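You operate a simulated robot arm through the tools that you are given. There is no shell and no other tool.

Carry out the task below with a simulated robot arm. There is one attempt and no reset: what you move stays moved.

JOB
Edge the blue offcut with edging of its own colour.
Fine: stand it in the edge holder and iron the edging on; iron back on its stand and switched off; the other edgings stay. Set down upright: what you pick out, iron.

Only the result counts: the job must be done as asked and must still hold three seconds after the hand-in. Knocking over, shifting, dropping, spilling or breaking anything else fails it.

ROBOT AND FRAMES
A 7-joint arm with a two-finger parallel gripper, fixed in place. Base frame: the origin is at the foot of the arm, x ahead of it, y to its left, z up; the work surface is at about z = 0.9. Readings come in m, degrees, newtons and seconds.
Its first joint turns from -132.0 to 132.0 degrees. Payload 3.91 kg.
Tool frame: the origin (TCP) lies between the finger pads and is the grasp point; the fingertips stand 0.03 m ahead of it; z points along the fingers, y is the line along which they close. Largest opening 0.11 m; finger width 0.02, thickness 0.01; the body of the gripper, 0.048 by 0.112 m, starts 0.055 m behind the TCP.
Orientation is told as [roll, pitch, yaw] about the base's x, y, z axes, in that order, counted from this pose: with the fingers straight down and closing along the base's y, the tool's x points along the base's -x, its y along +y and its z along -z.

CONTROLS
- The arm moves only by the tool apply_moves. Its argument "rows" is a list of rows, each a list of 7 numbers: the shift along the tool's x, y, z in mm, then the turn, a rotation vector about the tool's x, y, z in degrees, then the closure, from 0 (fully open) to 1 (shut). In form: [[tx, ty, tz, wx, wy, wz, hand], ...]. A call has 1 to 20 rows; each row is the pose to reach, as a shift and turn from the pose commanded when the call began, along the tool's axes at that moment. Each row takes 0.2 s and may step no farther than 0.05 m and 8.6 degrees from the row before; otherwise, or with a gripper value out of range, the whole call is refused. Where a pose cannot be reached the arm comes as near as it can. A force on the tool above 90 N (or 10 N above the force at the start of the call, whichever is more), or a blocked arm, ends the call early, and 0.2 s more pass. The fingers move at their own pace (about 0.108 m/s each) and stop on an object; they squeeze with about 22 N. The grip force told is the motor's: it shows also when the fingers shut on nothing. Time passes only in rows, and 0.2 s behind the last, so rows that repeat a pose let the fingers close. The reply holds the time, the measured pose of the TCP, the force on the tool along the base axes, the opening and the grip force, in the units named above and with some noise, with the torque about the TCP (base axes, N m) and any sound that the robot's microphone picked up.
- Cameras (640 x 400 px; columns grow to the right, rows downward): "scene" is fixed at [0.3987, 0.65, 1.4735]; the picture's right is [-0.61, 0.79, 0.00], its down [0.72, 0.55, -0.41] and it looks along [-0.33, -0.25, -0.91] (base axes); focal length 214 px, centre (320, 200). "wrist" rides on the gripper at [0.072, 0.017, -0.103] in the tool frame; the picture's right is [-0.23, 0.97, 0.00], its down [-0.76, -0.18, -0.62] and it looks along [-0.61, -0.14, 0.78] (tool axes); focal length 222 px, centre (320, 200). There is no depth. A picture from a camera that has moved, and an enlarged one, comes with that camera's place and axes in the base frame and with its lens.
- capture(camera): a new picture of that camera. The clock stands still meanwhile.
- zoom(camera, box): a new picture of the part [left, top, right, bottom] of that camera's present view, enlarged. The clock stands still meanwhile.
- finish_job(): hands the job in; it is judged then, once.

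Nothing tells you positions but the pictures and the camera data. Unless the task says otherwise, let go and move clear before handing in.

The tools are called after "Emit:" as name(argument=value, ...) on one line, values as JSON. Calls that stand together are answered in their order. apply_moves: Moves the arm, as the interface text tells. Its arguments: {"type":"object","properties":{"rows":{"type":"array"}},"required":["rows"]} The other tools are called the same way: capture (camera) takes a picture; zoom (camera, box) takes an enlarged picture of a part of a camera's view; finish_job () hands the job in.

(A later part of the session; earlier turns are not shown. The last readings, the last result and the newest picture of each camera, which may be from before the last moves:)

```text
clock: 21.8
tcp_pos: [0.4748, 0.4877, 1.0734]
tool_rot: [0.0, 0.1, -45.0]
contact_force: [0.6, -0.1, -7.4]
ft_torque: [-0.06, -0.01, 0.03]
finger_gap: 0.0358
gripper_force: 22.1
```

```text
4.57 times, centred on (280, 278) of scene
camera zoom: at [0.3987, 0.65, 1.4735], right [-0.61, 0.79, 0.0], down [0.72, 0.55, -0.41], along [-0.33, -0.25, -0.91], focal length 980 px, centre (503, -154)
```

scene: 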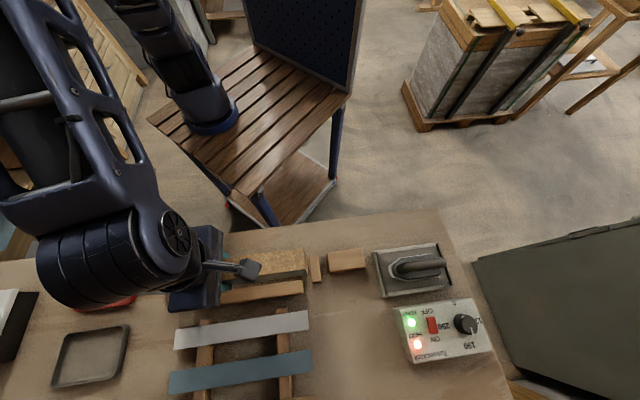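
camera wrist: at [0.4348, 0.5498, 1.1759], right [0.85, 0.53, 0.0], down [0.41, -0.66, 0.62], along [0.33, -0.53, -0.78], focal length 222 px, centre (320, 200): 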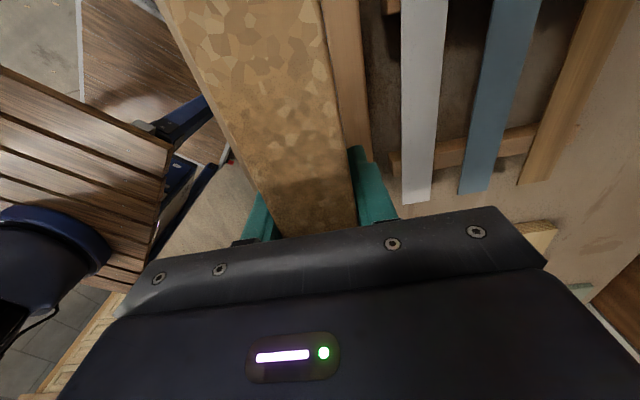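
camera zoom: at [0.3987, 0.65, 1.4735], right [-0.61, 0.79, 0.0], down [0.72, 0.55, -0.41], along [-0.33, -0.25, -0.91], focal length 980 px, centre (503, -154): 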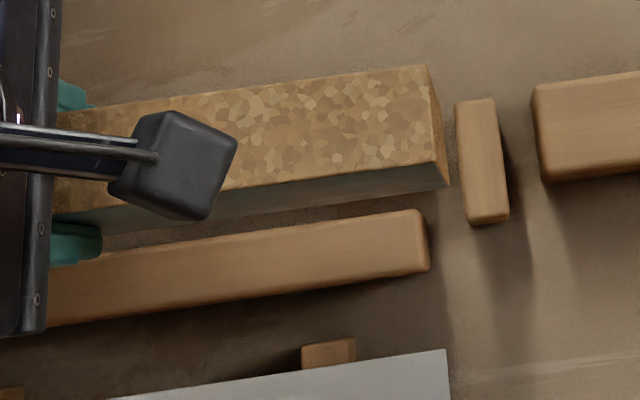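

Rail/slot numbers agree to about a millimetre. I'll lower the panel to just above the rails and compare its bottom edge with the slot.

Emit:
apply_moves(rows=[[0, -1, 20, 0, 0, 0, 1], [0, -1, 40, 0, 0, 0, 1], [0, -1, 55, 0, 0, 0, 1], [0, -1, 55, 0, 0, 0, 1]])

Emit:
zoom(camera="scene", box=[210, 235, 350, 320])

Emit:
zoom(camera="scene", box=[260, 245, 330, 290])

Emit:
zoom(camera="wrist", box=[160, 0, 420, 180])

```text
clock: 22.8
tcp_pos: [0.473, 0.4857, 1.019]
tool_rot: [0.0, 0.1, -45.0]
contact_force: [-0.1, 0.5, -6.5]
ft_torque: [-0.02, -0.01, -0.02]
finger_gap: 0.0359
gripper_force: 21.9
```

```text
4.57 times, centred on (280, 278) of scene
camera zoom: at [0.3987, 0.65, 1.4735], right [-0.61, 0.79, 0.0], down [0.72, 0.55, -0.41], along [-0.33, -0.25, -0.91], focal length 980 px, centre (503, -154)
```

zoom: 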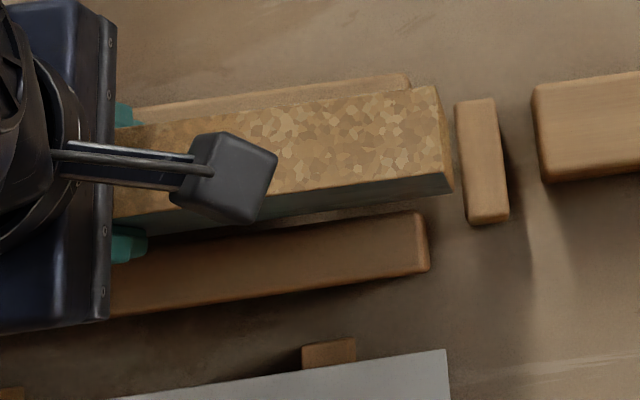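

```text
8.89 times, centred on (295, 268) of scene
camera zoom: at [0.3987, 0.65, 1.4735], right [-0.61, 0.79, 0.0], down [0.72, 0.55, -0.41], along [-0.33, -0.25, -0.91], focal length 1906 px, centre (542, -400)
```

zoom: 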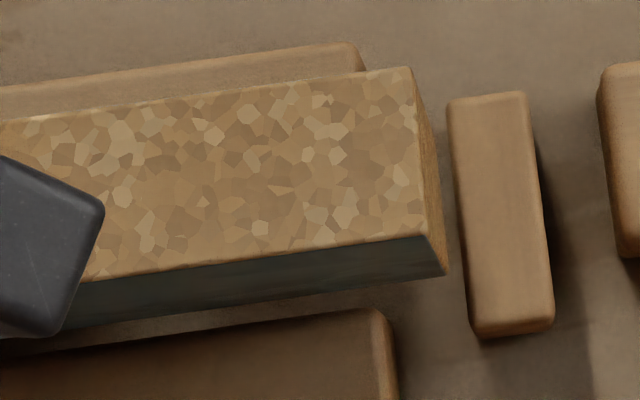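

```text
2.22 times, centred on (290, 90) of wrist
camera zoom: at [0.4332, 0.5485, 1.1215], right [0.85, 0.53, 0.0], down [0.41, -0.66, 0.62], along [0.33, -0.53, -0.78], focal length 494 px, centre (387, 444)
```

zoom: 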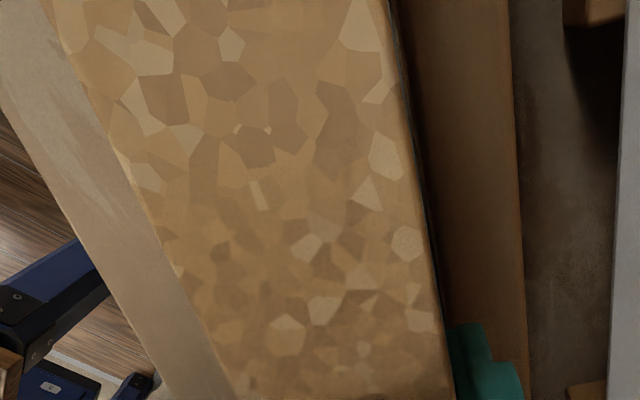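

Visual comparison suggests shifting about 1.5 mm outward. I'll shift and descend gently into the slot.

Emit:
apply_moves(rows=[[0.5, 1.5, 0, 0, 0, 0, 1], [0.5, 1.5, 5, 0, 0, 0, 1], [0.5, 1.5, 10, 0, 0, 0, 1], [0.5, 1.5, 15, 0, 0, 0, 1], [0.5, 1.5, 20, 0, 0, 0, 1], [0.5, 1.5, 25, 0, 0, 0, 1], [0.5, 1.5, 30, 0, 0, 0, 1]])

Emit:
zoom(camera="scene", box=[260, 245, 330, 290])

```text
clock: 24.4
tcp_pos: [0.4737, 0.4877, 0.9898]
tool_rot: [-0.1, 0.1, -45.0]
contact_force: [-0.5, 0.8, -6.6]
ft_torque: [0.0, -0.01, -0.01]
finger_gap: 0.0361
gripper_force: 22.1
```

```text
8.89 times, centred on (295, 268) of scene
camera zoom: at [0.3987, 0.65, 1.4735], right [-0.61, 0.79, 0.0], down [0.72, 0.55, -0.41], along [-0.33, -0.25, -0.91], focal length 1906 px, centre (542, -400)
```

zoom: 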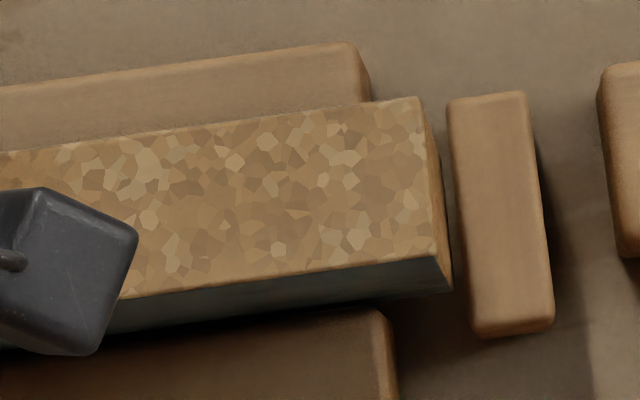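

The bottom is now inside the slot with no contact. Lowering the rest of the way.

Emit:
apply_moves(rows=[[0, 0, 6, 0, 0, 0, 1], [0, 0, 12, 0, 0, 0, 1], [0, 0, 17, 0, 0, 0, 1], [0, 0, 21, 0, 0, 0, 1], [0, 0, 24, 0, 0, 0, 1]])

Emit:
zoom(camera="scene", box=[210, 235, 350, 320])

```text
clock: 25.5
tcp_pos: [0.474, 0.4882, 0.9747]
tool_rot: [0.3, 0.2, -45.0]
contact_force: [-14.7, -22.4, 30.4]
ft_torque: [-1.51, 0.82, -0.05]
finger_gap: 0.0363
gripper_force: 21.9
stopped in row 5: the force on the tool passed its limit at 102 N (the readings are from after the stop); the commanded pose is now the measured one
```

```text
4.57 times, centred on (280, 278) of scene
camera zoom: at [0.3987, 0.65, 1.4735], right [-0.61, 0.79, 0.0], down [0.72, 0.55, -0.41], along [-0.33, -0.25, -0.91], focal length 980 px, centre (503, -154)
```

zoom: 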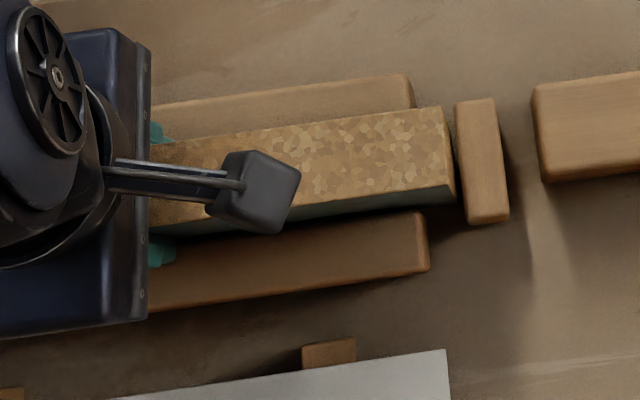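

The fingertips seem to have met the rail tops before the panel reached the table (I gripped too low). I'll lift straight up, check that nothing shifted, and re-grip higher.

Emit:
apply_moves(rows=[[0, 0, -5, 0, 0, 0, 1], [0, 0, -15, 0, 0, 0, 1], [0, 0, -35, 0, 0, 0, 1], [0, 0, -65, 0, 0, 0, 1], [0, 0, -95, 0, 0, 0, 1]])

Emit:
zoom(camera="scene", box=[210, 235, 350, 320])

Emit:
capture(camera="wrist")

```text
clock: 26.7
tcp_pos: [0.4754, 0.4886, 1.0678]
tool_rot: [0.4, 0.2, -45.1]
contact_force: [-0.1, 0.1, -7.2]
ft_torque: [-0.02, -0.05, 0.0]
finger_gap: 0.0361
gripper_force: 22.2
```

```text
4.57 times, centred on (280, 278) of scene
camera zoom: at [0.3987, 0.65, 1.4735], right [-0.61, 0.79, 0.0], down [0.72, 0.55, -0.41], along [-0.33, -0.25, -0.91], focal length 980 px, centre (503, -154)
```

zoom: 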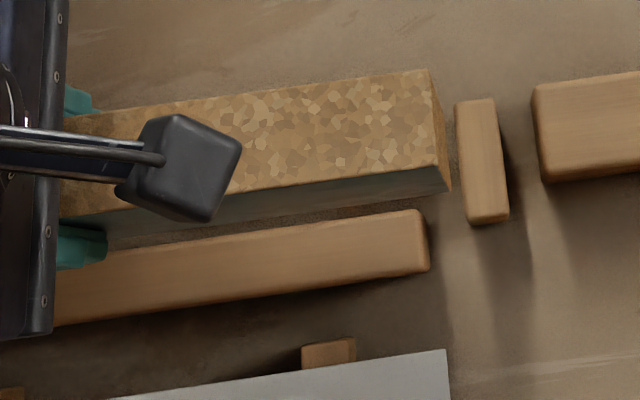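

```text
taken
camera wrist: at [0.4349, 0.5502, 1.1711], right [0.85, 0.53, 0.01], down [0.41, -0.67, 0.62], along [0.33, -0.52, -0.78], focal length 222 px, centre (320, 200)
```

wrist: 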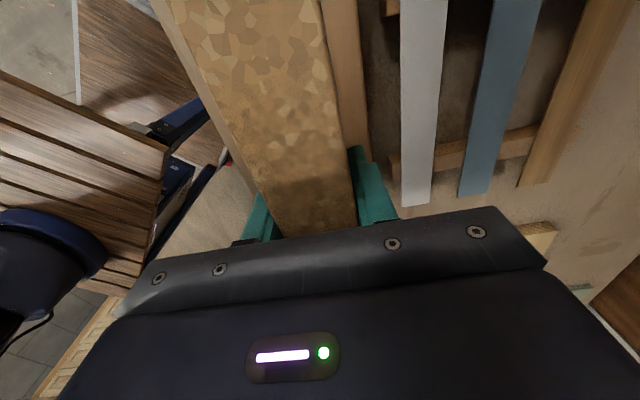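

Rails did not move. I'll take the panel back to its original spot, stand it there, and re-grip 20 mm higher.

Emit:
apply_moves(rows=[[2, 40, -5, 0.1, 0, 0, 1], [4, 80, -8, 0.2, -0.1, 0, 1], [6, 120, -8, 0.35, -0.15, 0, 1], [8, 160, -8, 0.35, -0.15, 0, 1], [10, 200, -8, 0.35, -0.15, 0, 1], [12, 240, -8, 0.35, -0.15, 0, 1], [14, 280, -8, 0.35, -0.15, 0, 1], [16, 319, -8, 0.35, -0.15, 0, 1]])

Emit:
capture(camera="wrist")

```text
clock: 28.5
tcp_pos: [0.689, 0.7247, 1.0789]
tool_rot: [0.0, 0.0, -45.0]
contact_force: [-0.5, -0.5, -4.4]
ft_torque: [-0.02, -0.04, 0.0]
finger_gap: 0.0359
gripper_force: 22.1
```

```text
taken
camera wrist: at [0.6484, 0.7863, 1.1807], right [0.85, 0.53, 0.0], down [0.41, -0.66, 0.62], along [0.33, -0.53, -0.78], focal length 222 px, centre (320, 200)
```

wrist: 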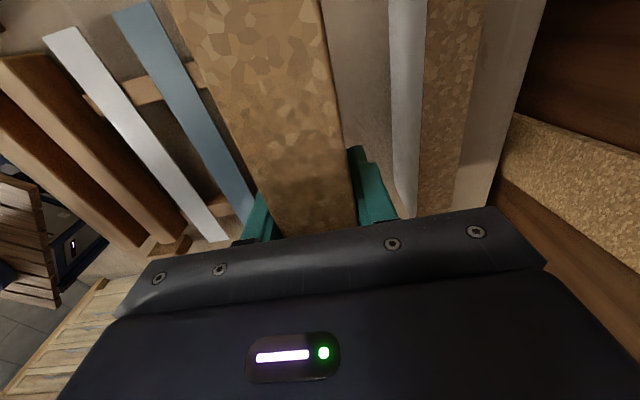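

Back over the original spot. Lowering to a few mm above the table, then in small steps.

Emit:
apply_moves(rows=[[0, 0, 30, 0, 0, 0, 1], [0, 0, 60, 0, 0, 0, 1], [0, 0, 85, 0, 0, 0, 1], [0, 0, 100, 0, 0, 0, 1], [0, 0, 109, 0, 0, 0, 1], [0, 0, 109, 0, 0, 0, 1]])

Emit:
apply_moves(rows=[[0, 0, 1, 0, 0, 0, 1], [0, 0, 2, 0, 0, 0, 1]])

```text
clock: 29.9
tcp_pos: [0.6899, 0.7256, 0.9687]
tool_rot: [0.1, 0.0, -45.0]
contact_force: [-0.7, 0.6, -7.0]
ft_torque: [-0.04, 0.0, 0.02]
finger_gap: 0.0357
gripper_force: 22.0
```

```text
clock: 30.5
tcp_pos: [0.6886, 0.7255, 0.9674]
tool_rot: [0.1, 0.0, -45.0]
contact_force: [-0.4, 0.5, -6.9]
ft_torque: [-0.04, -0.01, 0.02]
finger_gap: 0.0358
gripper_force: 22.4
```

Emit:
apply_moves(rows=[[0, 0, 0.7, 0, 0, 0, 1], [0, 0, 1.4, 0, 0, 0, 1]])

Emit:
apply_moves(rows=[[0, 0, 0.5, 0, 0, 0, 1], [0, 0, 1, 0, 0, 0, 1]])

```text
clock: 31.1
tcp_pos: [0.6895, 0.7251, 0.9655]
tool_rot: [0.0, 0.0, -44.9]
contact_force: [0.2, -0.5, -5.4]
ft_torque: [0.07, 0.07, -0.06]
finger_gap: 0.0358
gripper_force: 22.2
```

```text
clock: 31.7
tcp_pos: [0.6891, 0.7252, 0.9655]
tool_rot: [0.1, -0.1, -45.0]
contact_force: [1.1, -2.7, 1.8]
ft_torque: [0.43, 0.67, 0.06]
finger_gap: 0.0361
gripper_force: 21.9
```

The panel is resting on the table. Releasing, moving up 20 mm and re-gripping.

Emit:
apply_moves(rows=[[0, 0, -0.5, 0, 0, 0, 0.5], [0, 0, -0.5, 0, 0, 0, 0.41], [0, 0, -0.5, 0, 0, 0, 0.41], [0, 0, -10, 0, 0, 0, 0.41], [0, 0, -20.5, 0, 0, 0, 0.41], [0, 0, -20.5, 0, 0, 0, 0.41]])

Emit:
capture(camera="wrist")

```text
clock: 33.1
tcp_pos: [0.6894, 0.7249, 0.9866]
tool_rot: [0.0, 0.0, -45.0]
contact_force: [-0.1, -0.5, 0.2]
ft_torque: [0.03, -0.03, -0.03]
finger_gap: 0.065
gripper_force: 0.0
```

```text
taken
camera wrist: at [0.6483, 0.7868, 1.0894], right [0.85, 0.53, 0.0], down [0.41, -0.66, 0.62], along [0.33, -0.53, -0.78], focal length 222 px, centre (320, 200)
```

wrist: 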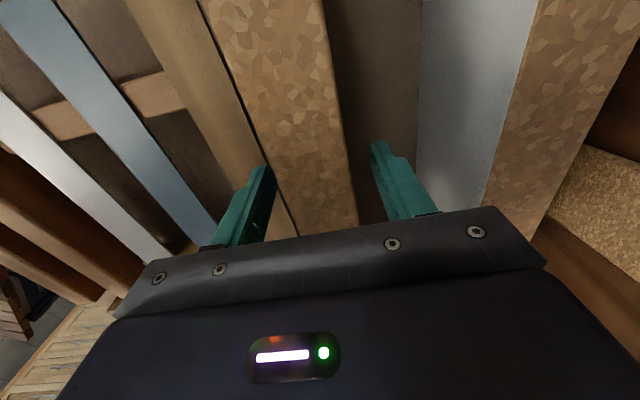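

Panel stands upright. Closing at the higher grip and lifting.

Emit:
apply_moves(rows=[[0, 0, 0, 0, 0, 0, 0.6], [0, 0, 0, 0, 0, 0, 1], [0, 0, 0, 0, 0, 0, 1], [0, 0, 0, 0, 0, 0, 1]])

Emit:
apply_moves(rows=[[0, 0, -15, 0, 0, 0, 1], [0, 0, -45, 0, 0, 0, 1], [0, 0, -75, 0, 0, 0, 1], [0, 0, -100, 0, 0, 0, 1]])

```text
clock: 34.1
tcp_pos: [0.6879, 0.7251, 0.9865]
tool_rot: [0.1, 0.0, -45.0]
contact_force: [2.3, 2.5, 1.7]
ft_torque: [0.21, -0.03, -0.04]
finger_gap: 0.0361
gripper_force: 22.4
```

```text
clock: 35.1
tcp_pos: [0.6901, 0.7254, 1.0845]
tool_rot: [0.0, 0.1, -45.0]
contact_force: [0.3, -0.3, -7.5]
ft_torque: [-0.02, -0.02, 0.01]
finger_gap: 0.0359
gripper_force: 21.8
```

Lifted with the higher grip. Moving back over the slot.

Emit:
apply_moves(rows=[[-2, -40, 0, 0, 0, 0, 1], [-4, -80, 0, 0, 0, 0, 1], [-6, -120, 0, 0, 0, 0, 1], [-8, -160, 0, 0, 0, 0, 1], [-10, -200, 0, 0, 0, 0, 1], [-12, -240, 0, 0, 0, 0, 1], [-14, -280, 0, 0, 0, 0, 1], [-15.8, -320, 0, 0, 0, 0, 1], [-15.8, -320, 20, 0, 0, 0, 1], [-15.8, -320, 40, 0, 0, 0, 1], [-15.8, -320, 40, 0, 0, 0, 1]])

Emit:
zoom(camera="scene", box=[260, 245, 330, 290])

```text
clock: 37.5
tcp_pos: [0.4745, 0.4873, 1.0452]
tool_rot: [0.0, 0.1, -45.0]
contact_force: [-0.4, 0.6, -7.5]
ft_torque: [-0.01, 0.0, 0.02]
finger_gap: 0.036
gripper_force: 22.0
```

```text
8.89 times, centred on (295, 268) of scene
camera zoom: at [0.3987, 0.65, 1.4735], right [-0.61, 0.79, 0.0], down [0.72, 0.55, -0.41], along [-0.33, -0.25, -0.91], focal length 1906 px, centre (542, -400)
```

zoom: 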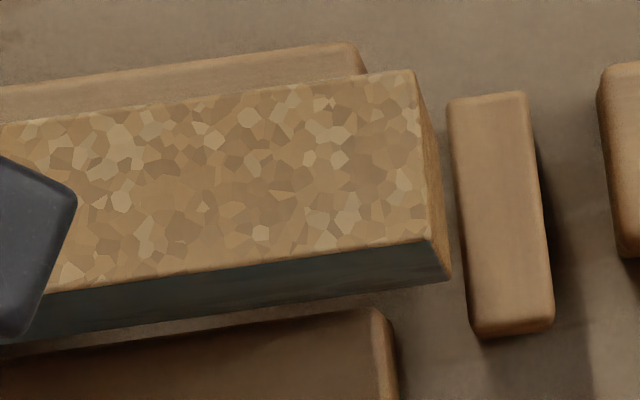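

Aligned as before. Descending into the slot in small steps.

Emit:
apply_moves(rows=[[0, 0, 8, 0, 0, 0, 1], [0, 0, 16, 0, 0, 0, 1], [0, 0, 23, 0, 0, 0, 1], [0, 0, 29, 0, 0, 0, 1], [0, 0, 34, 0, 0, 0, 1], [0, 0, 38, 0, 0, 0, 1], [0, 0, 38, 0, 0, 0, 1]])

Emit:
apply_moves(rows=[[0, 0, 3, 0, 0, 0, 1], [0, 0, 6, 0, 0, 0, 1], [0, 0, 9, 0, 0, 0, 1]])

Emit:
apply_moves(rows=[[0, 0, 2, 0, 0, 0, 1], [0, 0, 4, 0, 0, 0, 1], [0, 0, 6, 0, 0, 0, 1]])

```text
clock: 39.1
tcp_pos: [0.4745, 0.4873, 1.0072]
tool_rot: [-0.1, 0.0, -45.0]
contact_force: [0.2, -0.3, -7.1]
ft_torque: [-0.06, 0.01, -0.03]
finger_gap: 0.0361
gripper_force: 21.6
```

```text
clock: 39.9
tcp_pos: [0.4749, 0.4861, 0.9986]
tool_rot: [0.0, 0.0, -45.0]
contact_force: [0.2, -0.3, -6.8]
ft_torque: [-0.03, -0.03, -0.01]
finger_gap: 0.036
gripper_force: 22.3
```

```text
clock: 40.7
tcp_pos: [0.4744, 0.4874, 0.9922]
tool_rot: [0.0, 0.0, -45.0]
contact_force: [0.3, -0.5, -6.7]
ft_torque: [-0.04, -0.03, 0.01]
finger_gap: 0.0359
gripper_force: 22.3
```

Emit:
apply_moves(rows=[[0, 0, 1, 0, 0, 0, 1], [0, 0, 2, 0, 0, 0, 1], [0, 0, 3, 0, 0, 0, 1]])

Emit:
apply_moves(rows=[[0, 0, 0.7, 0, 0, 0, 1], [0, 0, 1.4, 0, 0, 0, 1]])

Emit:
apply_moves(rows=[[0, 0, 0.5, 0, 0, 0, 1], [0, 0, 0.8, 0, 0, 0, 1]])

```text
clock: 41.5
tcp_pos: [0.4741, 0.4868, 0.9894]
tool_rot: [0.1, 0.0, -44.9]
contact_force: [0.3, -0.2, -7.2]
ft_torque: [-0.01, -0.03, 0.01]
finger_gap: 0.0359
gripper_force: 21.8
```

```text
clock: 42.1
tcp_pos: [0.4744, 0.4872, 0.9882]
tool_rot: [0.0, 0.1, -45.0]
contact_force: [-0.4, 0.1, -7.2]
ft_torque: [-0.03, -0.01, -0.01]
finger_gap: 0.0359
gripper_force: 22.4
```

```text
clock: 42.7
tcp_pos: [0.4743, 0.4873, 0.9886]
tool_rot: [0.0, 0.0, -45.0]
contact_force: [-0.5, 0.0, -6.5]
ft_torque: [0.01, -0.04, 0.02]
finger_gap: 0.0358
gripper_force: 22.2
```

Emit:
apply_moves(rows=[[0, 0, 0.5, 0, 0, 0, 1], [0, 0, 0.8, 0, 0, 0, 1]])

Emit:
apply_moves(rows=[[0, 0, 0.5, 0, 0, 0, 1], [0, 0, 0.7, 0, 0, 0, 1]])

```text
clock: 43.3
tcp_pos: [0.4739, 0.4865, 0.9863]
tool_rot: [0.0, 0.0, -44.9]
contact_force: [-0.1, -0.2, -7.0]
ft_torque: [-0.02, -0.01, 0.0]
finger_gap: 0.0359
gripper_force: 22.2
```

```text
clock: 43.9
tcp_pos: [0.4743, 0.487, 0.9869]
tool_rot: [0.1, 0.1, -45.1]
contact_force: [-0.3, -1.2, 4.9]
ft_torque: [-0.26, 0.22, 0.07]
finger_gap: 0.036
gripper_force: 21.6
```

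The panel has reached the bench inside the slot. Releasing and moving up.

Emit:
apply_moves(rows=[[0, 0, -0.5, 0, 0, 0, 0.55], [0, 0, -0.5, 0, 0, 0, 0.45], [0, 0, -0.5, 0, 0, 0, 0.45], [0, 0, -20, 0, 0, 0, 0.45], [0, 0, -50, 0, 0, 0, 0.45], [0, 0, -90, 0, 0, 0, 0.45]])

Emit:
capture(camera="wrist")

Emit:
capture(camera="scene")

```text
clock: 45.3
tcp_pos: [0.4744, 0.4862, 1.0757]
tool_rot: [-0.1, 0.0, -45.1]
contact_force: [-0.6, 0.0, 0.6]
ft_torque: [-0.08, -0.01, -0.03]
finger_gap: 0.0605
gripper_force: 0.1
```

```text
taken
camera wrist: at [0.4349, 0.548, 1.1776], right [0.85, 0.53, 0.0], down [0.41, -0.66, 0.62], along [0.33, -0.53, -0.78], focal length 222 px, centre (320, 200)
```

wrist: 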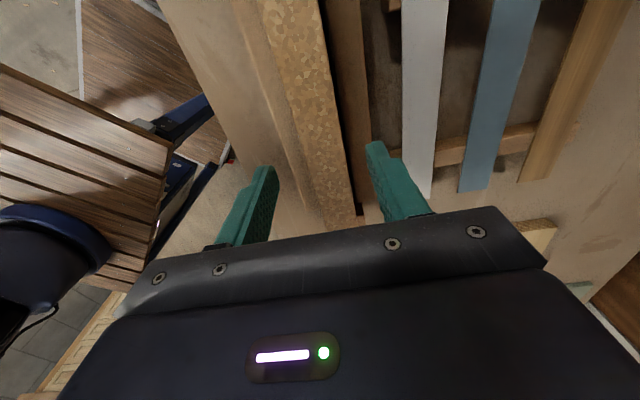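

```text
taken
```

scene: 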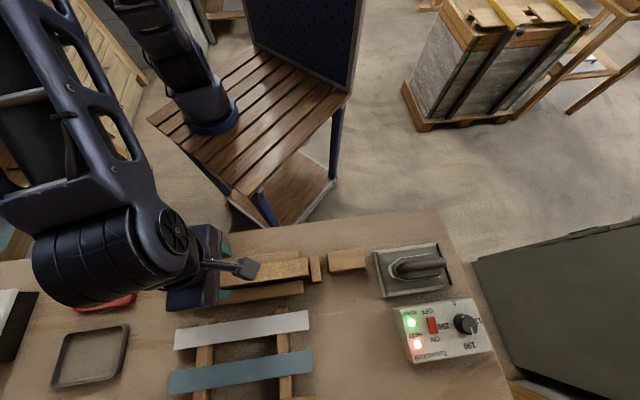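

The panel is now standing in the holder. Next I'll move over the blue edging strip and measure it up close.

Emit:
apply_moves(rows=[[-2, 40, -10, 0, 0, 0, 0.45], [-4, 80, -10, 0, 0, 0, 0.45], [-6, 120, -5, 0, 0, 0, 0.45], [-8, 160, 0, 0, 0, 0, 0.45], [-8.5, 180, 20, 0, 0, 0, 0.45], [-8.5, 180, 30, 0, 0, 0, 0.45]])

Emit:
capture(camera="wrist")

Emit:
zoom(camera="wrist", box=[230, 0, 410, 110])

Emit:
zoom(camera="wrist", box=[230, 110, 410, 220])

Emit:
zoom(camera="scene", box=[160, 330, 330, 400])

```text
clock: 46.7
tcp_pos: [0.6095, 0.6068, 1.0469]
tool_rot: [-0.1, -0.1, -44.9]
contact_force: [0.6, 0.4, -0.5]
ft_torque: [0.0, 0.01, 0.01]
finger_gap: 0.0605
gripper_force: 0.0
```

```text
taken
camera wrist: at [0.5688, 0.6694, 1.1487], right [0.85, 0.53, 0.0], down [0.41, -0.66, 0.62], along [0.33, -0.53, -0.78], focal length 222 px, centre (320, 200)
```

wrist: 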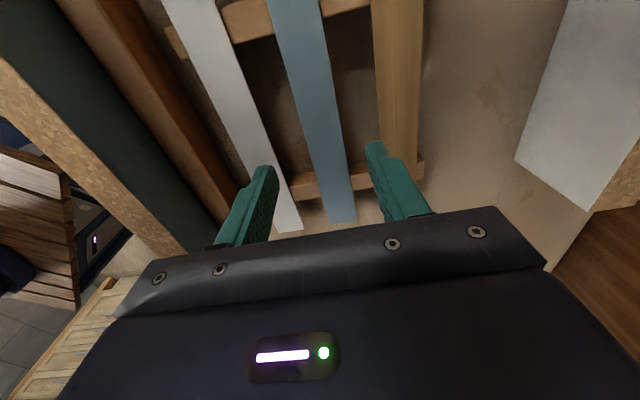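

```text
3.56 times, centred on (320, 55) of wrist
camera zoom: at [0.5688, 0.6694, 1.1487], right [0.85, 0.53, 0.0], down [0.41, -0.66, 0.62], along [0.33, -0.53, -0.78], focal length 790 px, centre (320, 716)
```

zoom: 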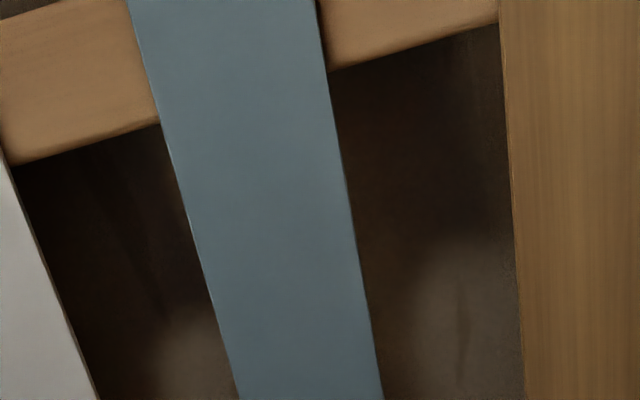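

```text
3.56 times, centred on (320, 165) of wrist
camera zoom: at [0.5688, 0.6694, 1.1487], right [0.85, 0.53, 0.0], down [0.41, -0.66, 0.62], along [0.33, -0.53, -0.78], focal length 790 px, centre (320, 324)
```

zoom: 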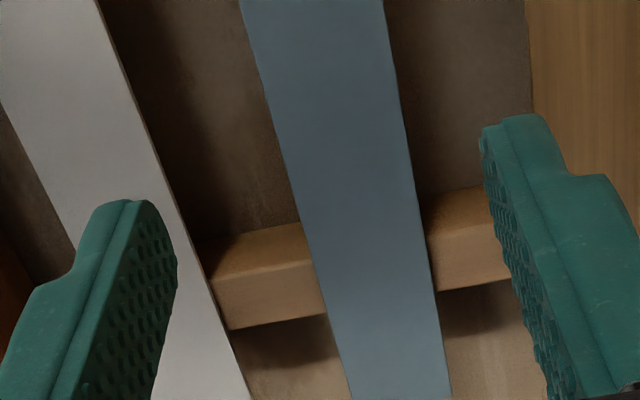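

```text
3.76 times, centred on (245, 365) of scene
camera zoom: at [0.3987, 0.65, 1.4735], right [-0.61, 0.79, 0.0], down [0.72, 0.55, -0.41], along [-0.33, -0.25, -0.91], focal length 807 px, centre (602, -421)
```

zoom: 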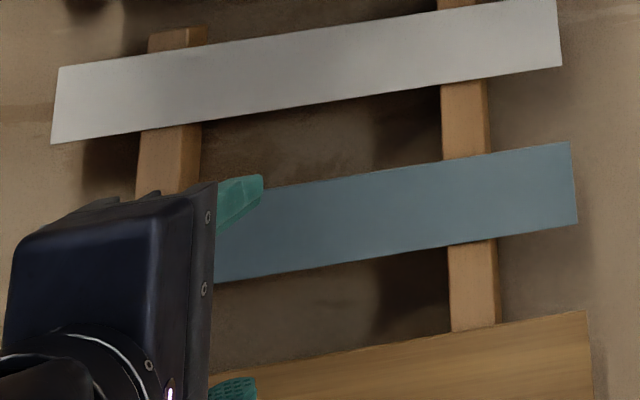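

The strips are very thin, so I need their height exactly. I'll close the fingers and gently touch the middle of the blue strip to find its surface.

Emit:
apply_moves(rows=[[0, -1, 0, 0, 0, 0, 1], [0, -1, 20, 0, 0, 0, 1], [0, -1, 45, 0, 0, 0, 1], [0, -1, 65, 0, 0, 0, 1], [0, -1, 75, 0, 0, 0, 1], [0, -1, 82, 0, 0, 0, 1]])

Emit:
capture(camera="wrist")

```text
clock: 48.1
tcp_pos: [0.6072, 0.6088, 0.9646]
tool_rot: [0.0, 0.1, -44.9]
contact_force: [0.3, 0.4, 0.6]
ft_torque: [-0.03, 0.02, 0.0]
finger_gap: 0.0002
gripper_force: 22.3
```

```text
taken
camera wrist: at [0.5659, 0.6703, 1.0669], right [0.85, 0.53, 0.0], down [0.41, -0.66, 0.62], along [0.33, -0.53, -0.78], focal length 222 px, centre (320, 200)
```

wrist: 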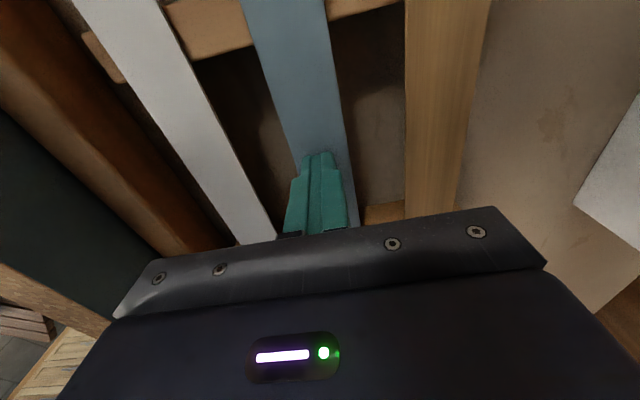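

Emit:
apply_moves(rows=[[0, 0, 1, 0, 0, 0, 1], [0, 0, 2, 0, 0, 0, 1], [0, 0, 3, 0, 0, 0, 1]])

Emit:
apply_moves(rows=[[0, 0, 0.7, 0, 0, 0, 1], [0, 0, 1.5, 0, 0, 0, 1]])

Emit:
apply_moves(rows=[[0, 0, 0.5, 0, 0, 0, 1], [0, 0, 1, 0, 0, 0, 1]])

Emit:
apply_moves(rows=[[0, 0, 0.5, 0, 0, 0, 1], [0, 0, 1, 0, 0, 0, 1]])

```text
clock: 48.9
tcp_pos: [0.6069, 0.6083, 0.9614]
tool_rot: [0.0, 0.0, -45.0]
contact_force: [-1.2, -1.7, 3.3]
ft_torque: [-0.05, 0.05, 0.02]
finger_gap: 0.0001
gripper_force: 22.6
```

```text
clock: 49.5
tcp_pos: [0.607, 0.6085, 0.9617]
tool_rot: [0.1, -0.1, -45.0]
contact_force: [0.0, -2.6, 13.1]
ft_torque: [-0.06, 0.02, 0.0]
finger_gap: 0.0001
gripper_force: 21.8
```

```text
clock: 50.1
tcp_pos: [0.6066, 0.6089, 0.961]
tool_rot: [0.2, 0.0, -45.0]
contact_force: [2.2, 3.4, 22.2]
ft_torque: [0.08, -0.04, -0.02]
finger_gap: 0.0
gripper_force: 21.9
```

```text
clock: 50.7
tcp_pos: [0.6063, 0.6075, 0.9606]
tool_rot: [0.2, 0.0, -45.1]
contact_force: [0.2, 1.5, 42.7]
ft_torque: [0.04, -0.03, -0.03]
finger_gap: 0.0
gripper_force: 21.8
```

The strip's top surface is at about TCP z = 0.9617 (contact). I'll back off, open, then descend so the fingertips sit just below the strip's underside.

Emit:
apply_moves(rows=[[0, 0, -8, 0, 0, 0, 1], [0, 0, -18, 0, 0, 0, 1], [0, 0, -18, 0, 0, 0, 0.45], [0, 0, -18, 0, 0, 0, 0.45], [0, 0, -18, 0, 0, 0, 0.45]])

Emit:
capture(camera="wrist")

Emit:
zoom(camera="wrist", box=[220, 100, 420, 240])

```text
clock: 51.9
tcp_pos: [0.6073, 0.6076, 0.9755]
tool_rot: [0.0, -0.1, -45.0]
contact_force: [-0.9, 0.0, 0.0]
ft_torque: [0.02, 0.01, 0.02]
finger_gap: 0.0603
gripper_force: 0.1
```

```text
taken
camera wrist: at [0.5666, 0.6697, 1.0786], right [0.85, 0.53, 0.0], down [0.41, -0.66, 0.62], along [0.33, -0.53, -0.78], focal length 222 px, centre (320, 200)
```

wrist: 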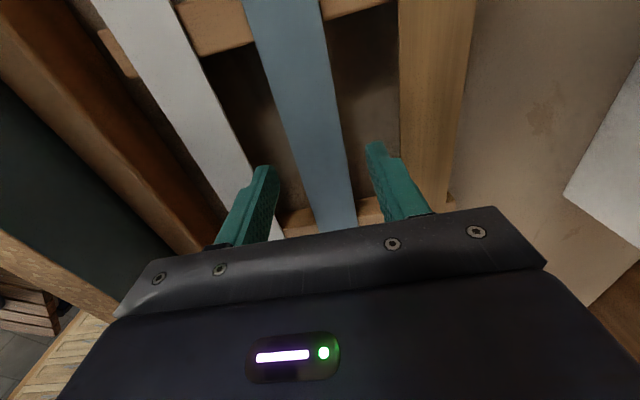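

```text
2.86 times, centred on (320, 170) of wrist
camera zoom: at [0.5666, 0.6697, 1.0786], right [0.85, 0.53, 0.0], down [0.41, -0.66, 0.62], along [0.33, -0.53, -0.78], focal length 635 px, centre (320, 286)
```

zoom: 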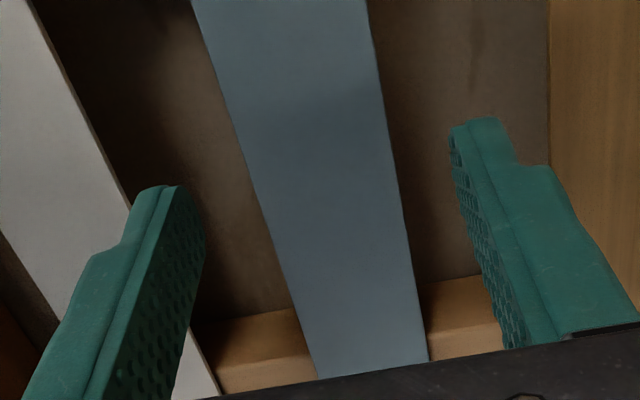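

Fingers straddle the blue strip with clearance to the neighbours. Descending.

Emit:
apply_moves(rows=[[0, 0, 6, 0, 0, 0, 0.45], [0, 0, 12, 0, 0, 0, 0.45], [0, 0, 16, 0, 0, 0, 0.45], [0, 0, 18, 0, 0, 0, 0.45], [0, 0, 18, 0, 0, 0, 0.45]])

Emit:
zoom(camera="wrist", box=[220, 100, 420, 240])

```text
clock: 53.1
tcp_pos: [0.6073, 0.6088, 0.9578]
tool_rot: [0.0, 0.0, -45.0]
contact_force: [0.4, -0.3, -0.3]
ft_torque: [0.0, -0.04, -0.02]
finger_gap: 0.0603
gripper_force: 0.1
```

```text
2.86 times, centred on (320, 170) of wrist
camera zoom: at [0.5668, 0.6703, 1.0601], right [0.85, 0.53, 0.0], down [0.41, -0.66, 0.62], along [0.33, -0.53, -0.78], focal length 635 px, centre (320, 286)
```

zoom: 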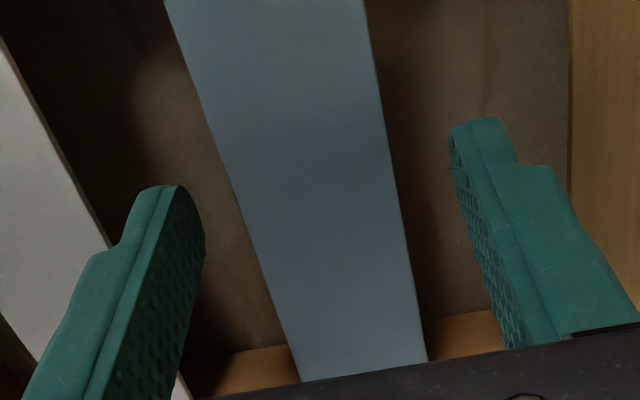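

Now closing gently on the strip's edges.

Emit:
apply_moves(rows=[[0, 0, 0, 0, 0, 0, 0.6], [0, 0, 0, 0, 0, 0, 0.7], [0, 0, 0, 0, 0, 0, 1], [0, 0, 0, 0, 0, 0, 1], [0, 0, 0, 0, 0, 0, 1]])

Emit:
zoom(camera="wrist", box=[220, 100, 420, 240])

```text
clock: 54.3
tcp_pos: [0.6071, 0.6069, 0.9578]
tool_rot: [0.1, 0.0, -45.1]
contact_force: [-0.5, 0.1, 0.7]
ft_torque: [0.02, -0.02, -0.06]
finger_gap: 0.0369
gripper_force: 21.9
```

```text
2.86 times, centred on (320, 170) of wrist
camera zoom: at [0.5669, 0.6703, 1.0603], right [0.85, 0.53, 0.0], down [0.41, -0.66, 0.62], along [0.33, -0.53, -0.78], focal length 635 px, centre (320, 286)
```

zoom: 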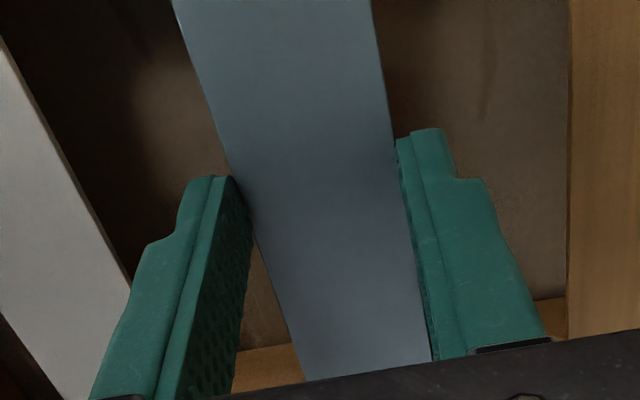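

Gripped: strip width 36.9 mm, slightly wider than the panel. Lifting it carefully.

Emit:
apply_moves(rows=[[0, 0, -3, 0, 0, 0, 1], [0, 0, -8, 0, 0, 0, 1], [0, 0, -20, 0, 0, 0, 1], [0, 0, -50, 0, 0, 0, 1], [0, 0, -90, 0, 0, 0, 1]])

Emit:
capture(camera="wrist")

Emit:
capture(camera="scene")

```text
clock: 55.5
tcp_pos: [0.6067, 0.6075, 1.0489]
tool_rot: [0.1, 0.0, -45.1]
contact_force: [-0.6, 0.2, -0.4]
ft_torque: [-0.03, 0.01, 0.01]
finger_gap: 0.0369
gripper_force: 21.4
```

```text
taken
camera wrist: at [0.5659, 0.6696, 1.1508], right [0.85, 0.53, 0.0], down [0.41, -0.66, 0.62], along [0.33, -0.53, -0.78], focal length 222 px, centre (320, 200)
```

wrist: 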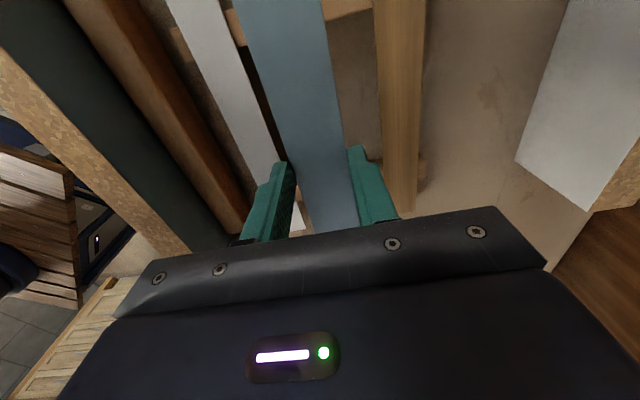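

```text
taken
```

scene: 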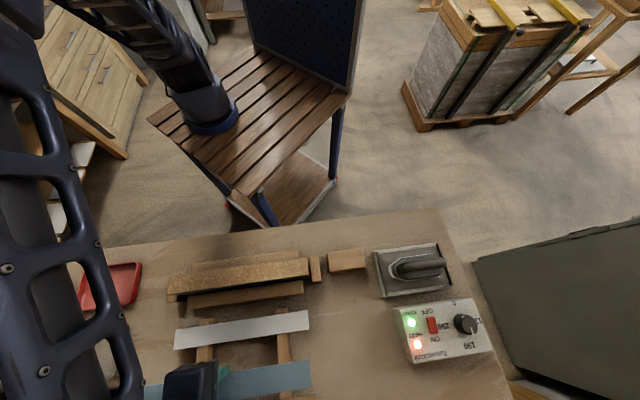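

The strip is held level. The panel is unobstructed in the scene view now, so I'll measure its exact position.

Emit:
zoom(camera="scene", box=[160, 245, 240, 310])

Emit:
zoom(camera="scene", box=[260, 240, 340, 305])

Emit:
zoom(camera="wrist", box=[0, 0, 240, 260])

```text
6.15 times, centred on (200, 278) of scene
camera zoom: at [0.3987, 0.65, 1.4735], right [-0.61, 0.79, 0.0], down [0.72, 0.55, -0.41], along [-0.33, -0.25, -0.91], focal length 1320 px, centre (1058, -277)
```

zoom: 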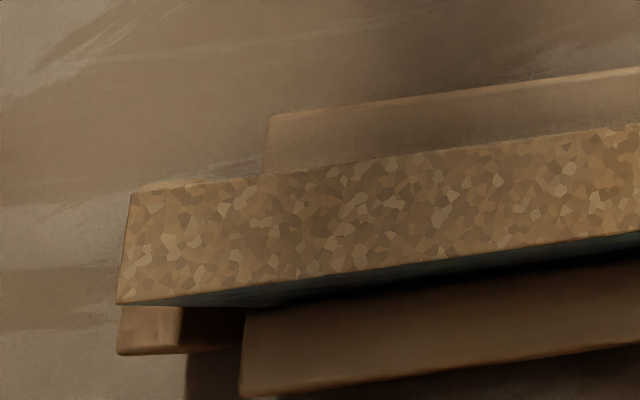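

```text
6.15 times, centred on (300, 272) of scene
camera zoom: at [0.3987, 0.65, 1.4735], right [-0.61, 0.79, 0.0], down [0.72, 0.55, -0.41], along [-0.33, -0.25, -0.91], focal length 1320 px, centre (443, -246)
```

zoom: 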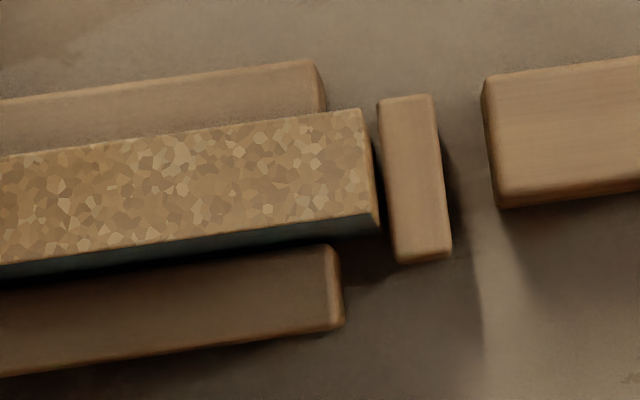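

```text
1.54 times, centred on (120, 130) of wrist
camera zoom: at [0.5659, 0.6696, 1.1508], right [0.85, 0.53, 0.0], down [0.41, -0.66, 0.62], along [0.33, -0.53, -0.78], focal length 342 px, centre (628, 308)
```

zoom: 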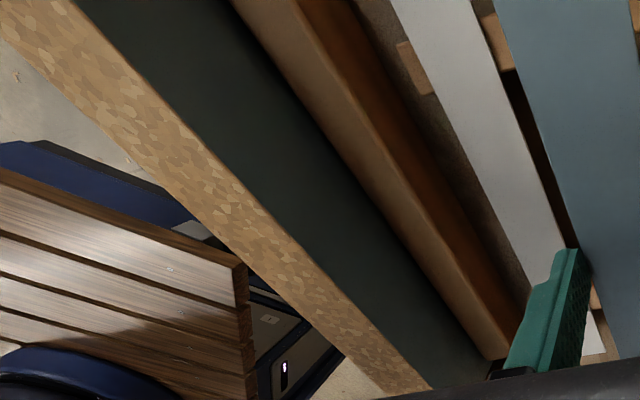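

Panel centre is at about e1 0.0095, e2 0.680; I'll carry the strip over it using the commanded offsets and check alignment before lowering.

Emit:
apply_moves(rows=[[2, -40, -10, 0, 0, 0, 1], [4, -80, -10, 0, 0, 0, 1], [6, -120, -10, 0, 0, 0, 1], [8, -160, -10, 0, 0, 0, 1], [8.6, -179, -5, 0, 0, 0, 1], [8.6, -179, 8, 0, 0, 0, 1], [8.6, -179, 8, 0, 0, 0, 1]])

Emit:
capture(camera="wrist")

Emit:
zoom(camera="wrist", box=[200, 0, 400, 220])

Emit:
zoom(camera="scene", box=[220, 235, 340, 305])

```text
clock: 57.1
tcp_pos: [0.4757, 0.4891, 1.0383]
tool_rot: [0.0, 0.0, -45.0]
contact_force: [-0.1, -1.3, -0.4]
ft_torque: [0.01, 0.03, -0.02]
finger_gap: 0.0367
gripper_force: 22.2
```

```text
taken
camera wrist: at [0.4344, 0.5496, 1.1417], right [0.85, 0.53, 0.0], down [0.41, -0.66, 0.62], along [0.33, -0.53, -0.78], focal length 222 px, centre (320, 200)
```

wrist: 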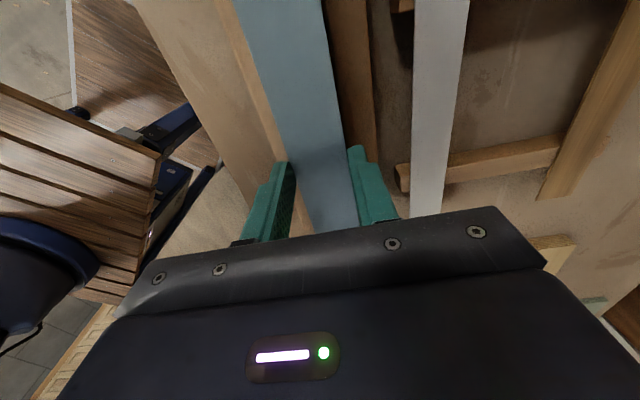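

```text
1.82 times, centred on (300, 110) of wrist
camera zoom: at [0.4344, 0.5496, 1.1417], right [0.85, 0.53, 0.0], down [0.41, -0.66, 0.62], along [0.33, -0.53, -0.78], focal length 404 px, centre (356, 364)
```

zoom: 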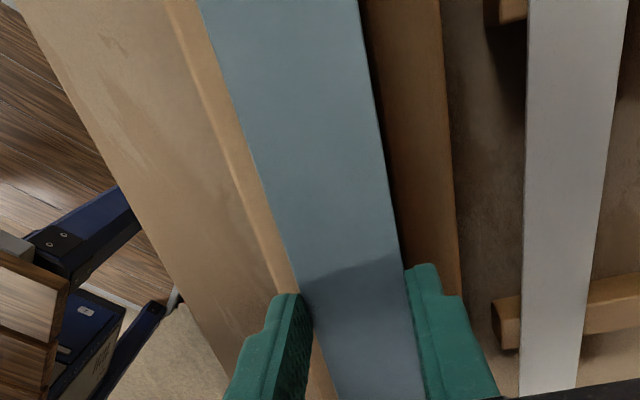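

```text
5.33 times, centred on (280, 270) of scene
camera zoom: at [0.3987, 0.65, 1.4735], right [-0.61, 0.79, 0.0], down [0.72, 0.55, -0.41], along [-0.33, -0.25, -0.91], focal length 1144 px, centre (533, -173)
```

zoom: 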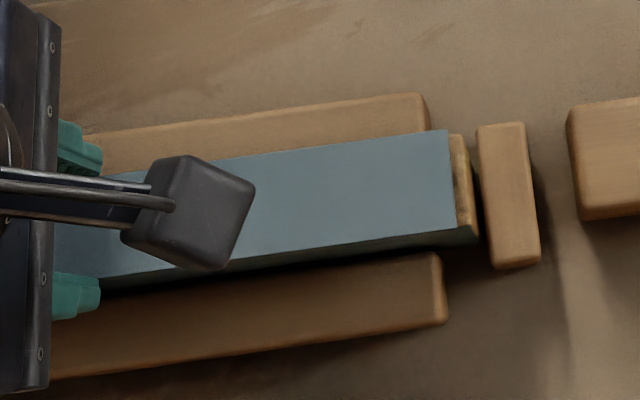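

The scene view suggests the strip sits ~2 mm outward of the panel centre. I'll take another pose reading before correcting.

Emit:
apply_moves(rows=[[0, 0, 0, 0, 0, 0, 1], [0, 0, 0, 0, 0, 0, 1]])

Emit:
apply_moves(rows=[[0, 0, 0, 0, 0, 0, 1]])

Emit:
zoom(camera="scene", box=[265, 245, 325, 295])

```text
clock: 57.7
tcp_pos: [0.4734, 0.4881, 1.0388]
tool_rot: [0.0, -0.1, -45.0]
contact_force: [0.3, -0.3, -0.5]
ft_torque: [0.01, -0.01, 0.03]
finger_gap: 0.0366
gripper_force: 21.8
```

```text
clock: 58.1
tcp_pos: [0.4749, 0.4882, 1.0387]
tool_rot: [0.1, 0.0, -45.1]
contact_force: [0.9, 0.7, -0.6]
ft_torque: [-0.01, 0.0, 0.04]
finger_gap: 0.0366
gripper_force: 22.2
```

```text
8.00 times, centred on (295, 270) of scene
camera zoom: at [0.3987, 0.65, 1.4735], right [-0.61, 0.79, 0.0], down [0.72, 0.55, -0.41], along [-0.33, -0.25, -0.91], focal length 1716 px, centre (520, -360)
```

zoom: 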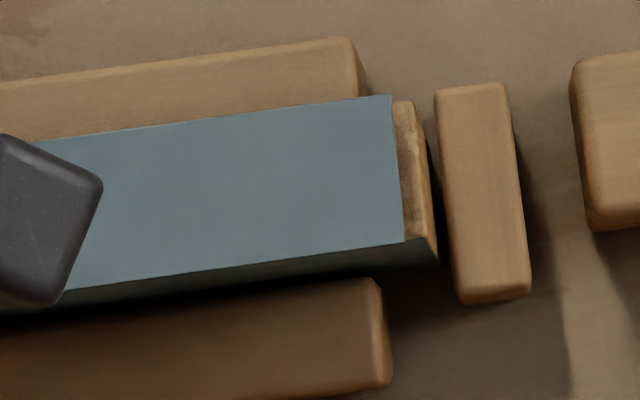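

Averaged evidence: strip about 1.4 mm too far outward. Correcting by −1.4 mm and lowering to just above the panel.

Emit:
apply_moves(rows=[[1, -1.4, 3, 0, 0, 0, 1], [1, -1.4, 7, 0, 0, 0, 1], [1, -1.4, 10, 0, 0, 0, 1], [1, -1.4, 10, 0, 0, 0, 1]])

Emit:
zoom(camera="scene", box=[265, 245, 325, 295])

Emit:
zoom(camera="wrist", box=[220, 0, 400, 110])

```text
clock: 59.1
tcp_pos: [0.4744, 0.4874, 1.03]
tool_rot: [0.1, 0.0, -45.1]
contact_force: [0.5, -1.3, 18.5]
ft_torque: [0.18, -0.21, 0.12]
finger_gap: 0.0367
gripper_force: 21.9
```

```text
8.00 times, centred on (295, 270) of scene
camera zoom: at [0.3987, 0.65, 1.4735], right [-0.61, 0.79, 0.0], down [0.72, 0.55, -0.41], along [-0.33, -0.25, -0.91], focal length 1716 px, centre (520, -360)
```

zoom: 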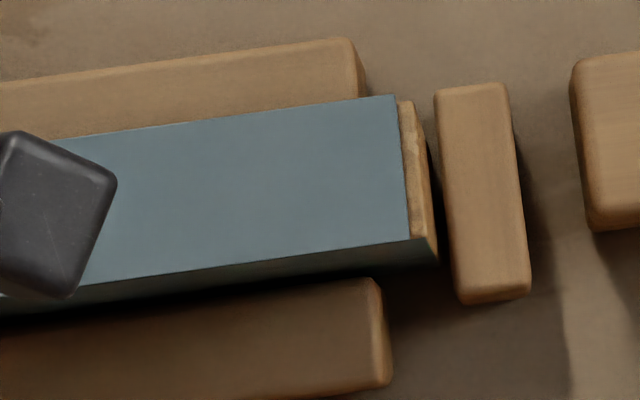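

```text
3.56 times, centred on (310, 55) of wrist
camera zoom: at [0.4329, 0.549, 1.1327], right [0.85, 0.53, 0.0], down [0.41, -0.67, 0.62], along [0.33, -0.53, -0.78], focal length 790 px, centre (356, 716)
```

zoom: 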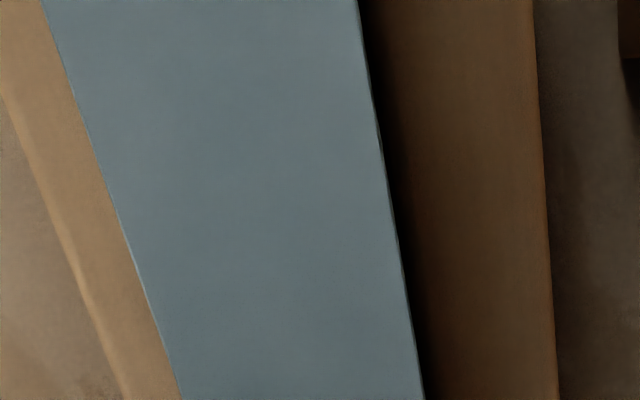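

The fingertips touch the panel's top edge with the strip just above it, aligned within about a millimetre. I'll ease up 1 mm and open to let the strip settle on the edge.

Emit:
apply_moves(rows=[[0, 0.4, -1, 0, 0, 0, 1], [0, 0.4, -1, 0, 0, 0, 1]])

```text
clock: 59.7
tcp_pos: [0.4729, 0.4865, 1.0304]
tool_rot: [-0.1, 0.0, -45.0]
contact_force: [2.3, 2.1, 5.6]
ft_torque: [0.13, -0.15, -0.01]
finger_gap: 0.0367
gripper_force: 22.6
```

Emit:
apply_moves(rows=[[0, 0, -0.3, 0, 0, 0, 0.63], [0, 0, -0.3, 0, 0, 0, 0.55], [0, 0, -0.3, 0, 0, 0, 0.45], [0, 0, -0.3, 0, 0, 0, 0.45]])

Emit:
zoom(camera="wrist", box=[220, 0, 400, 220])

Emit:
zoom(camera="scene", box=[265, 245, 325, 295])

```text
clock: 60.7
tcp_pos: [0.4738, 0.4866, 1.0305]
tool_rot: [0.0, 0.0, -45.0]
contact_force: [-0.5, 0.5, -0.8]
ft_torque: [0.02, 0.01, 0.0]
finger_gap: 0.0603
gripper_force: 0.0
```

```text
1.82 times, centred on (310, 110) of wrist
camera zoom: at [0.433, 0.549, 1.1336], right [0.85, 0.53, 0.0], down [0.41, -0.66, 0.62], along [0.33, -0.53, -0.78], focal length 404 px, centre (338, 364)
```

zoom: 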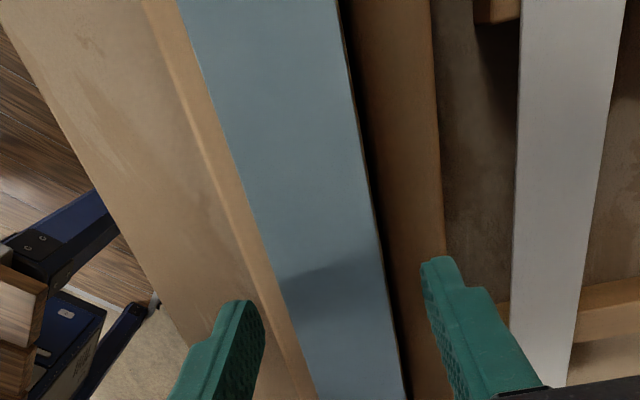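

```text
8.00 times, centred on (295, 270) of scene
camera zoom: at [0.3987, 0.65, 1.4735], right [-0.61, 0.79, 0.0], down [0.72, 0.55, -0.41], along [-0.33, -0.25, -0.91], focal length 1716 px, centre (520, -360)
```

zoom: 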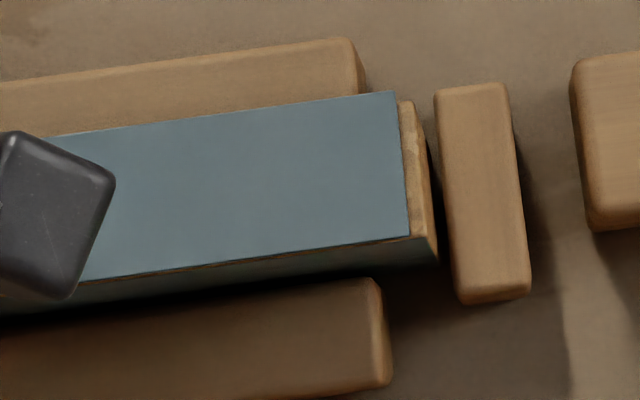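

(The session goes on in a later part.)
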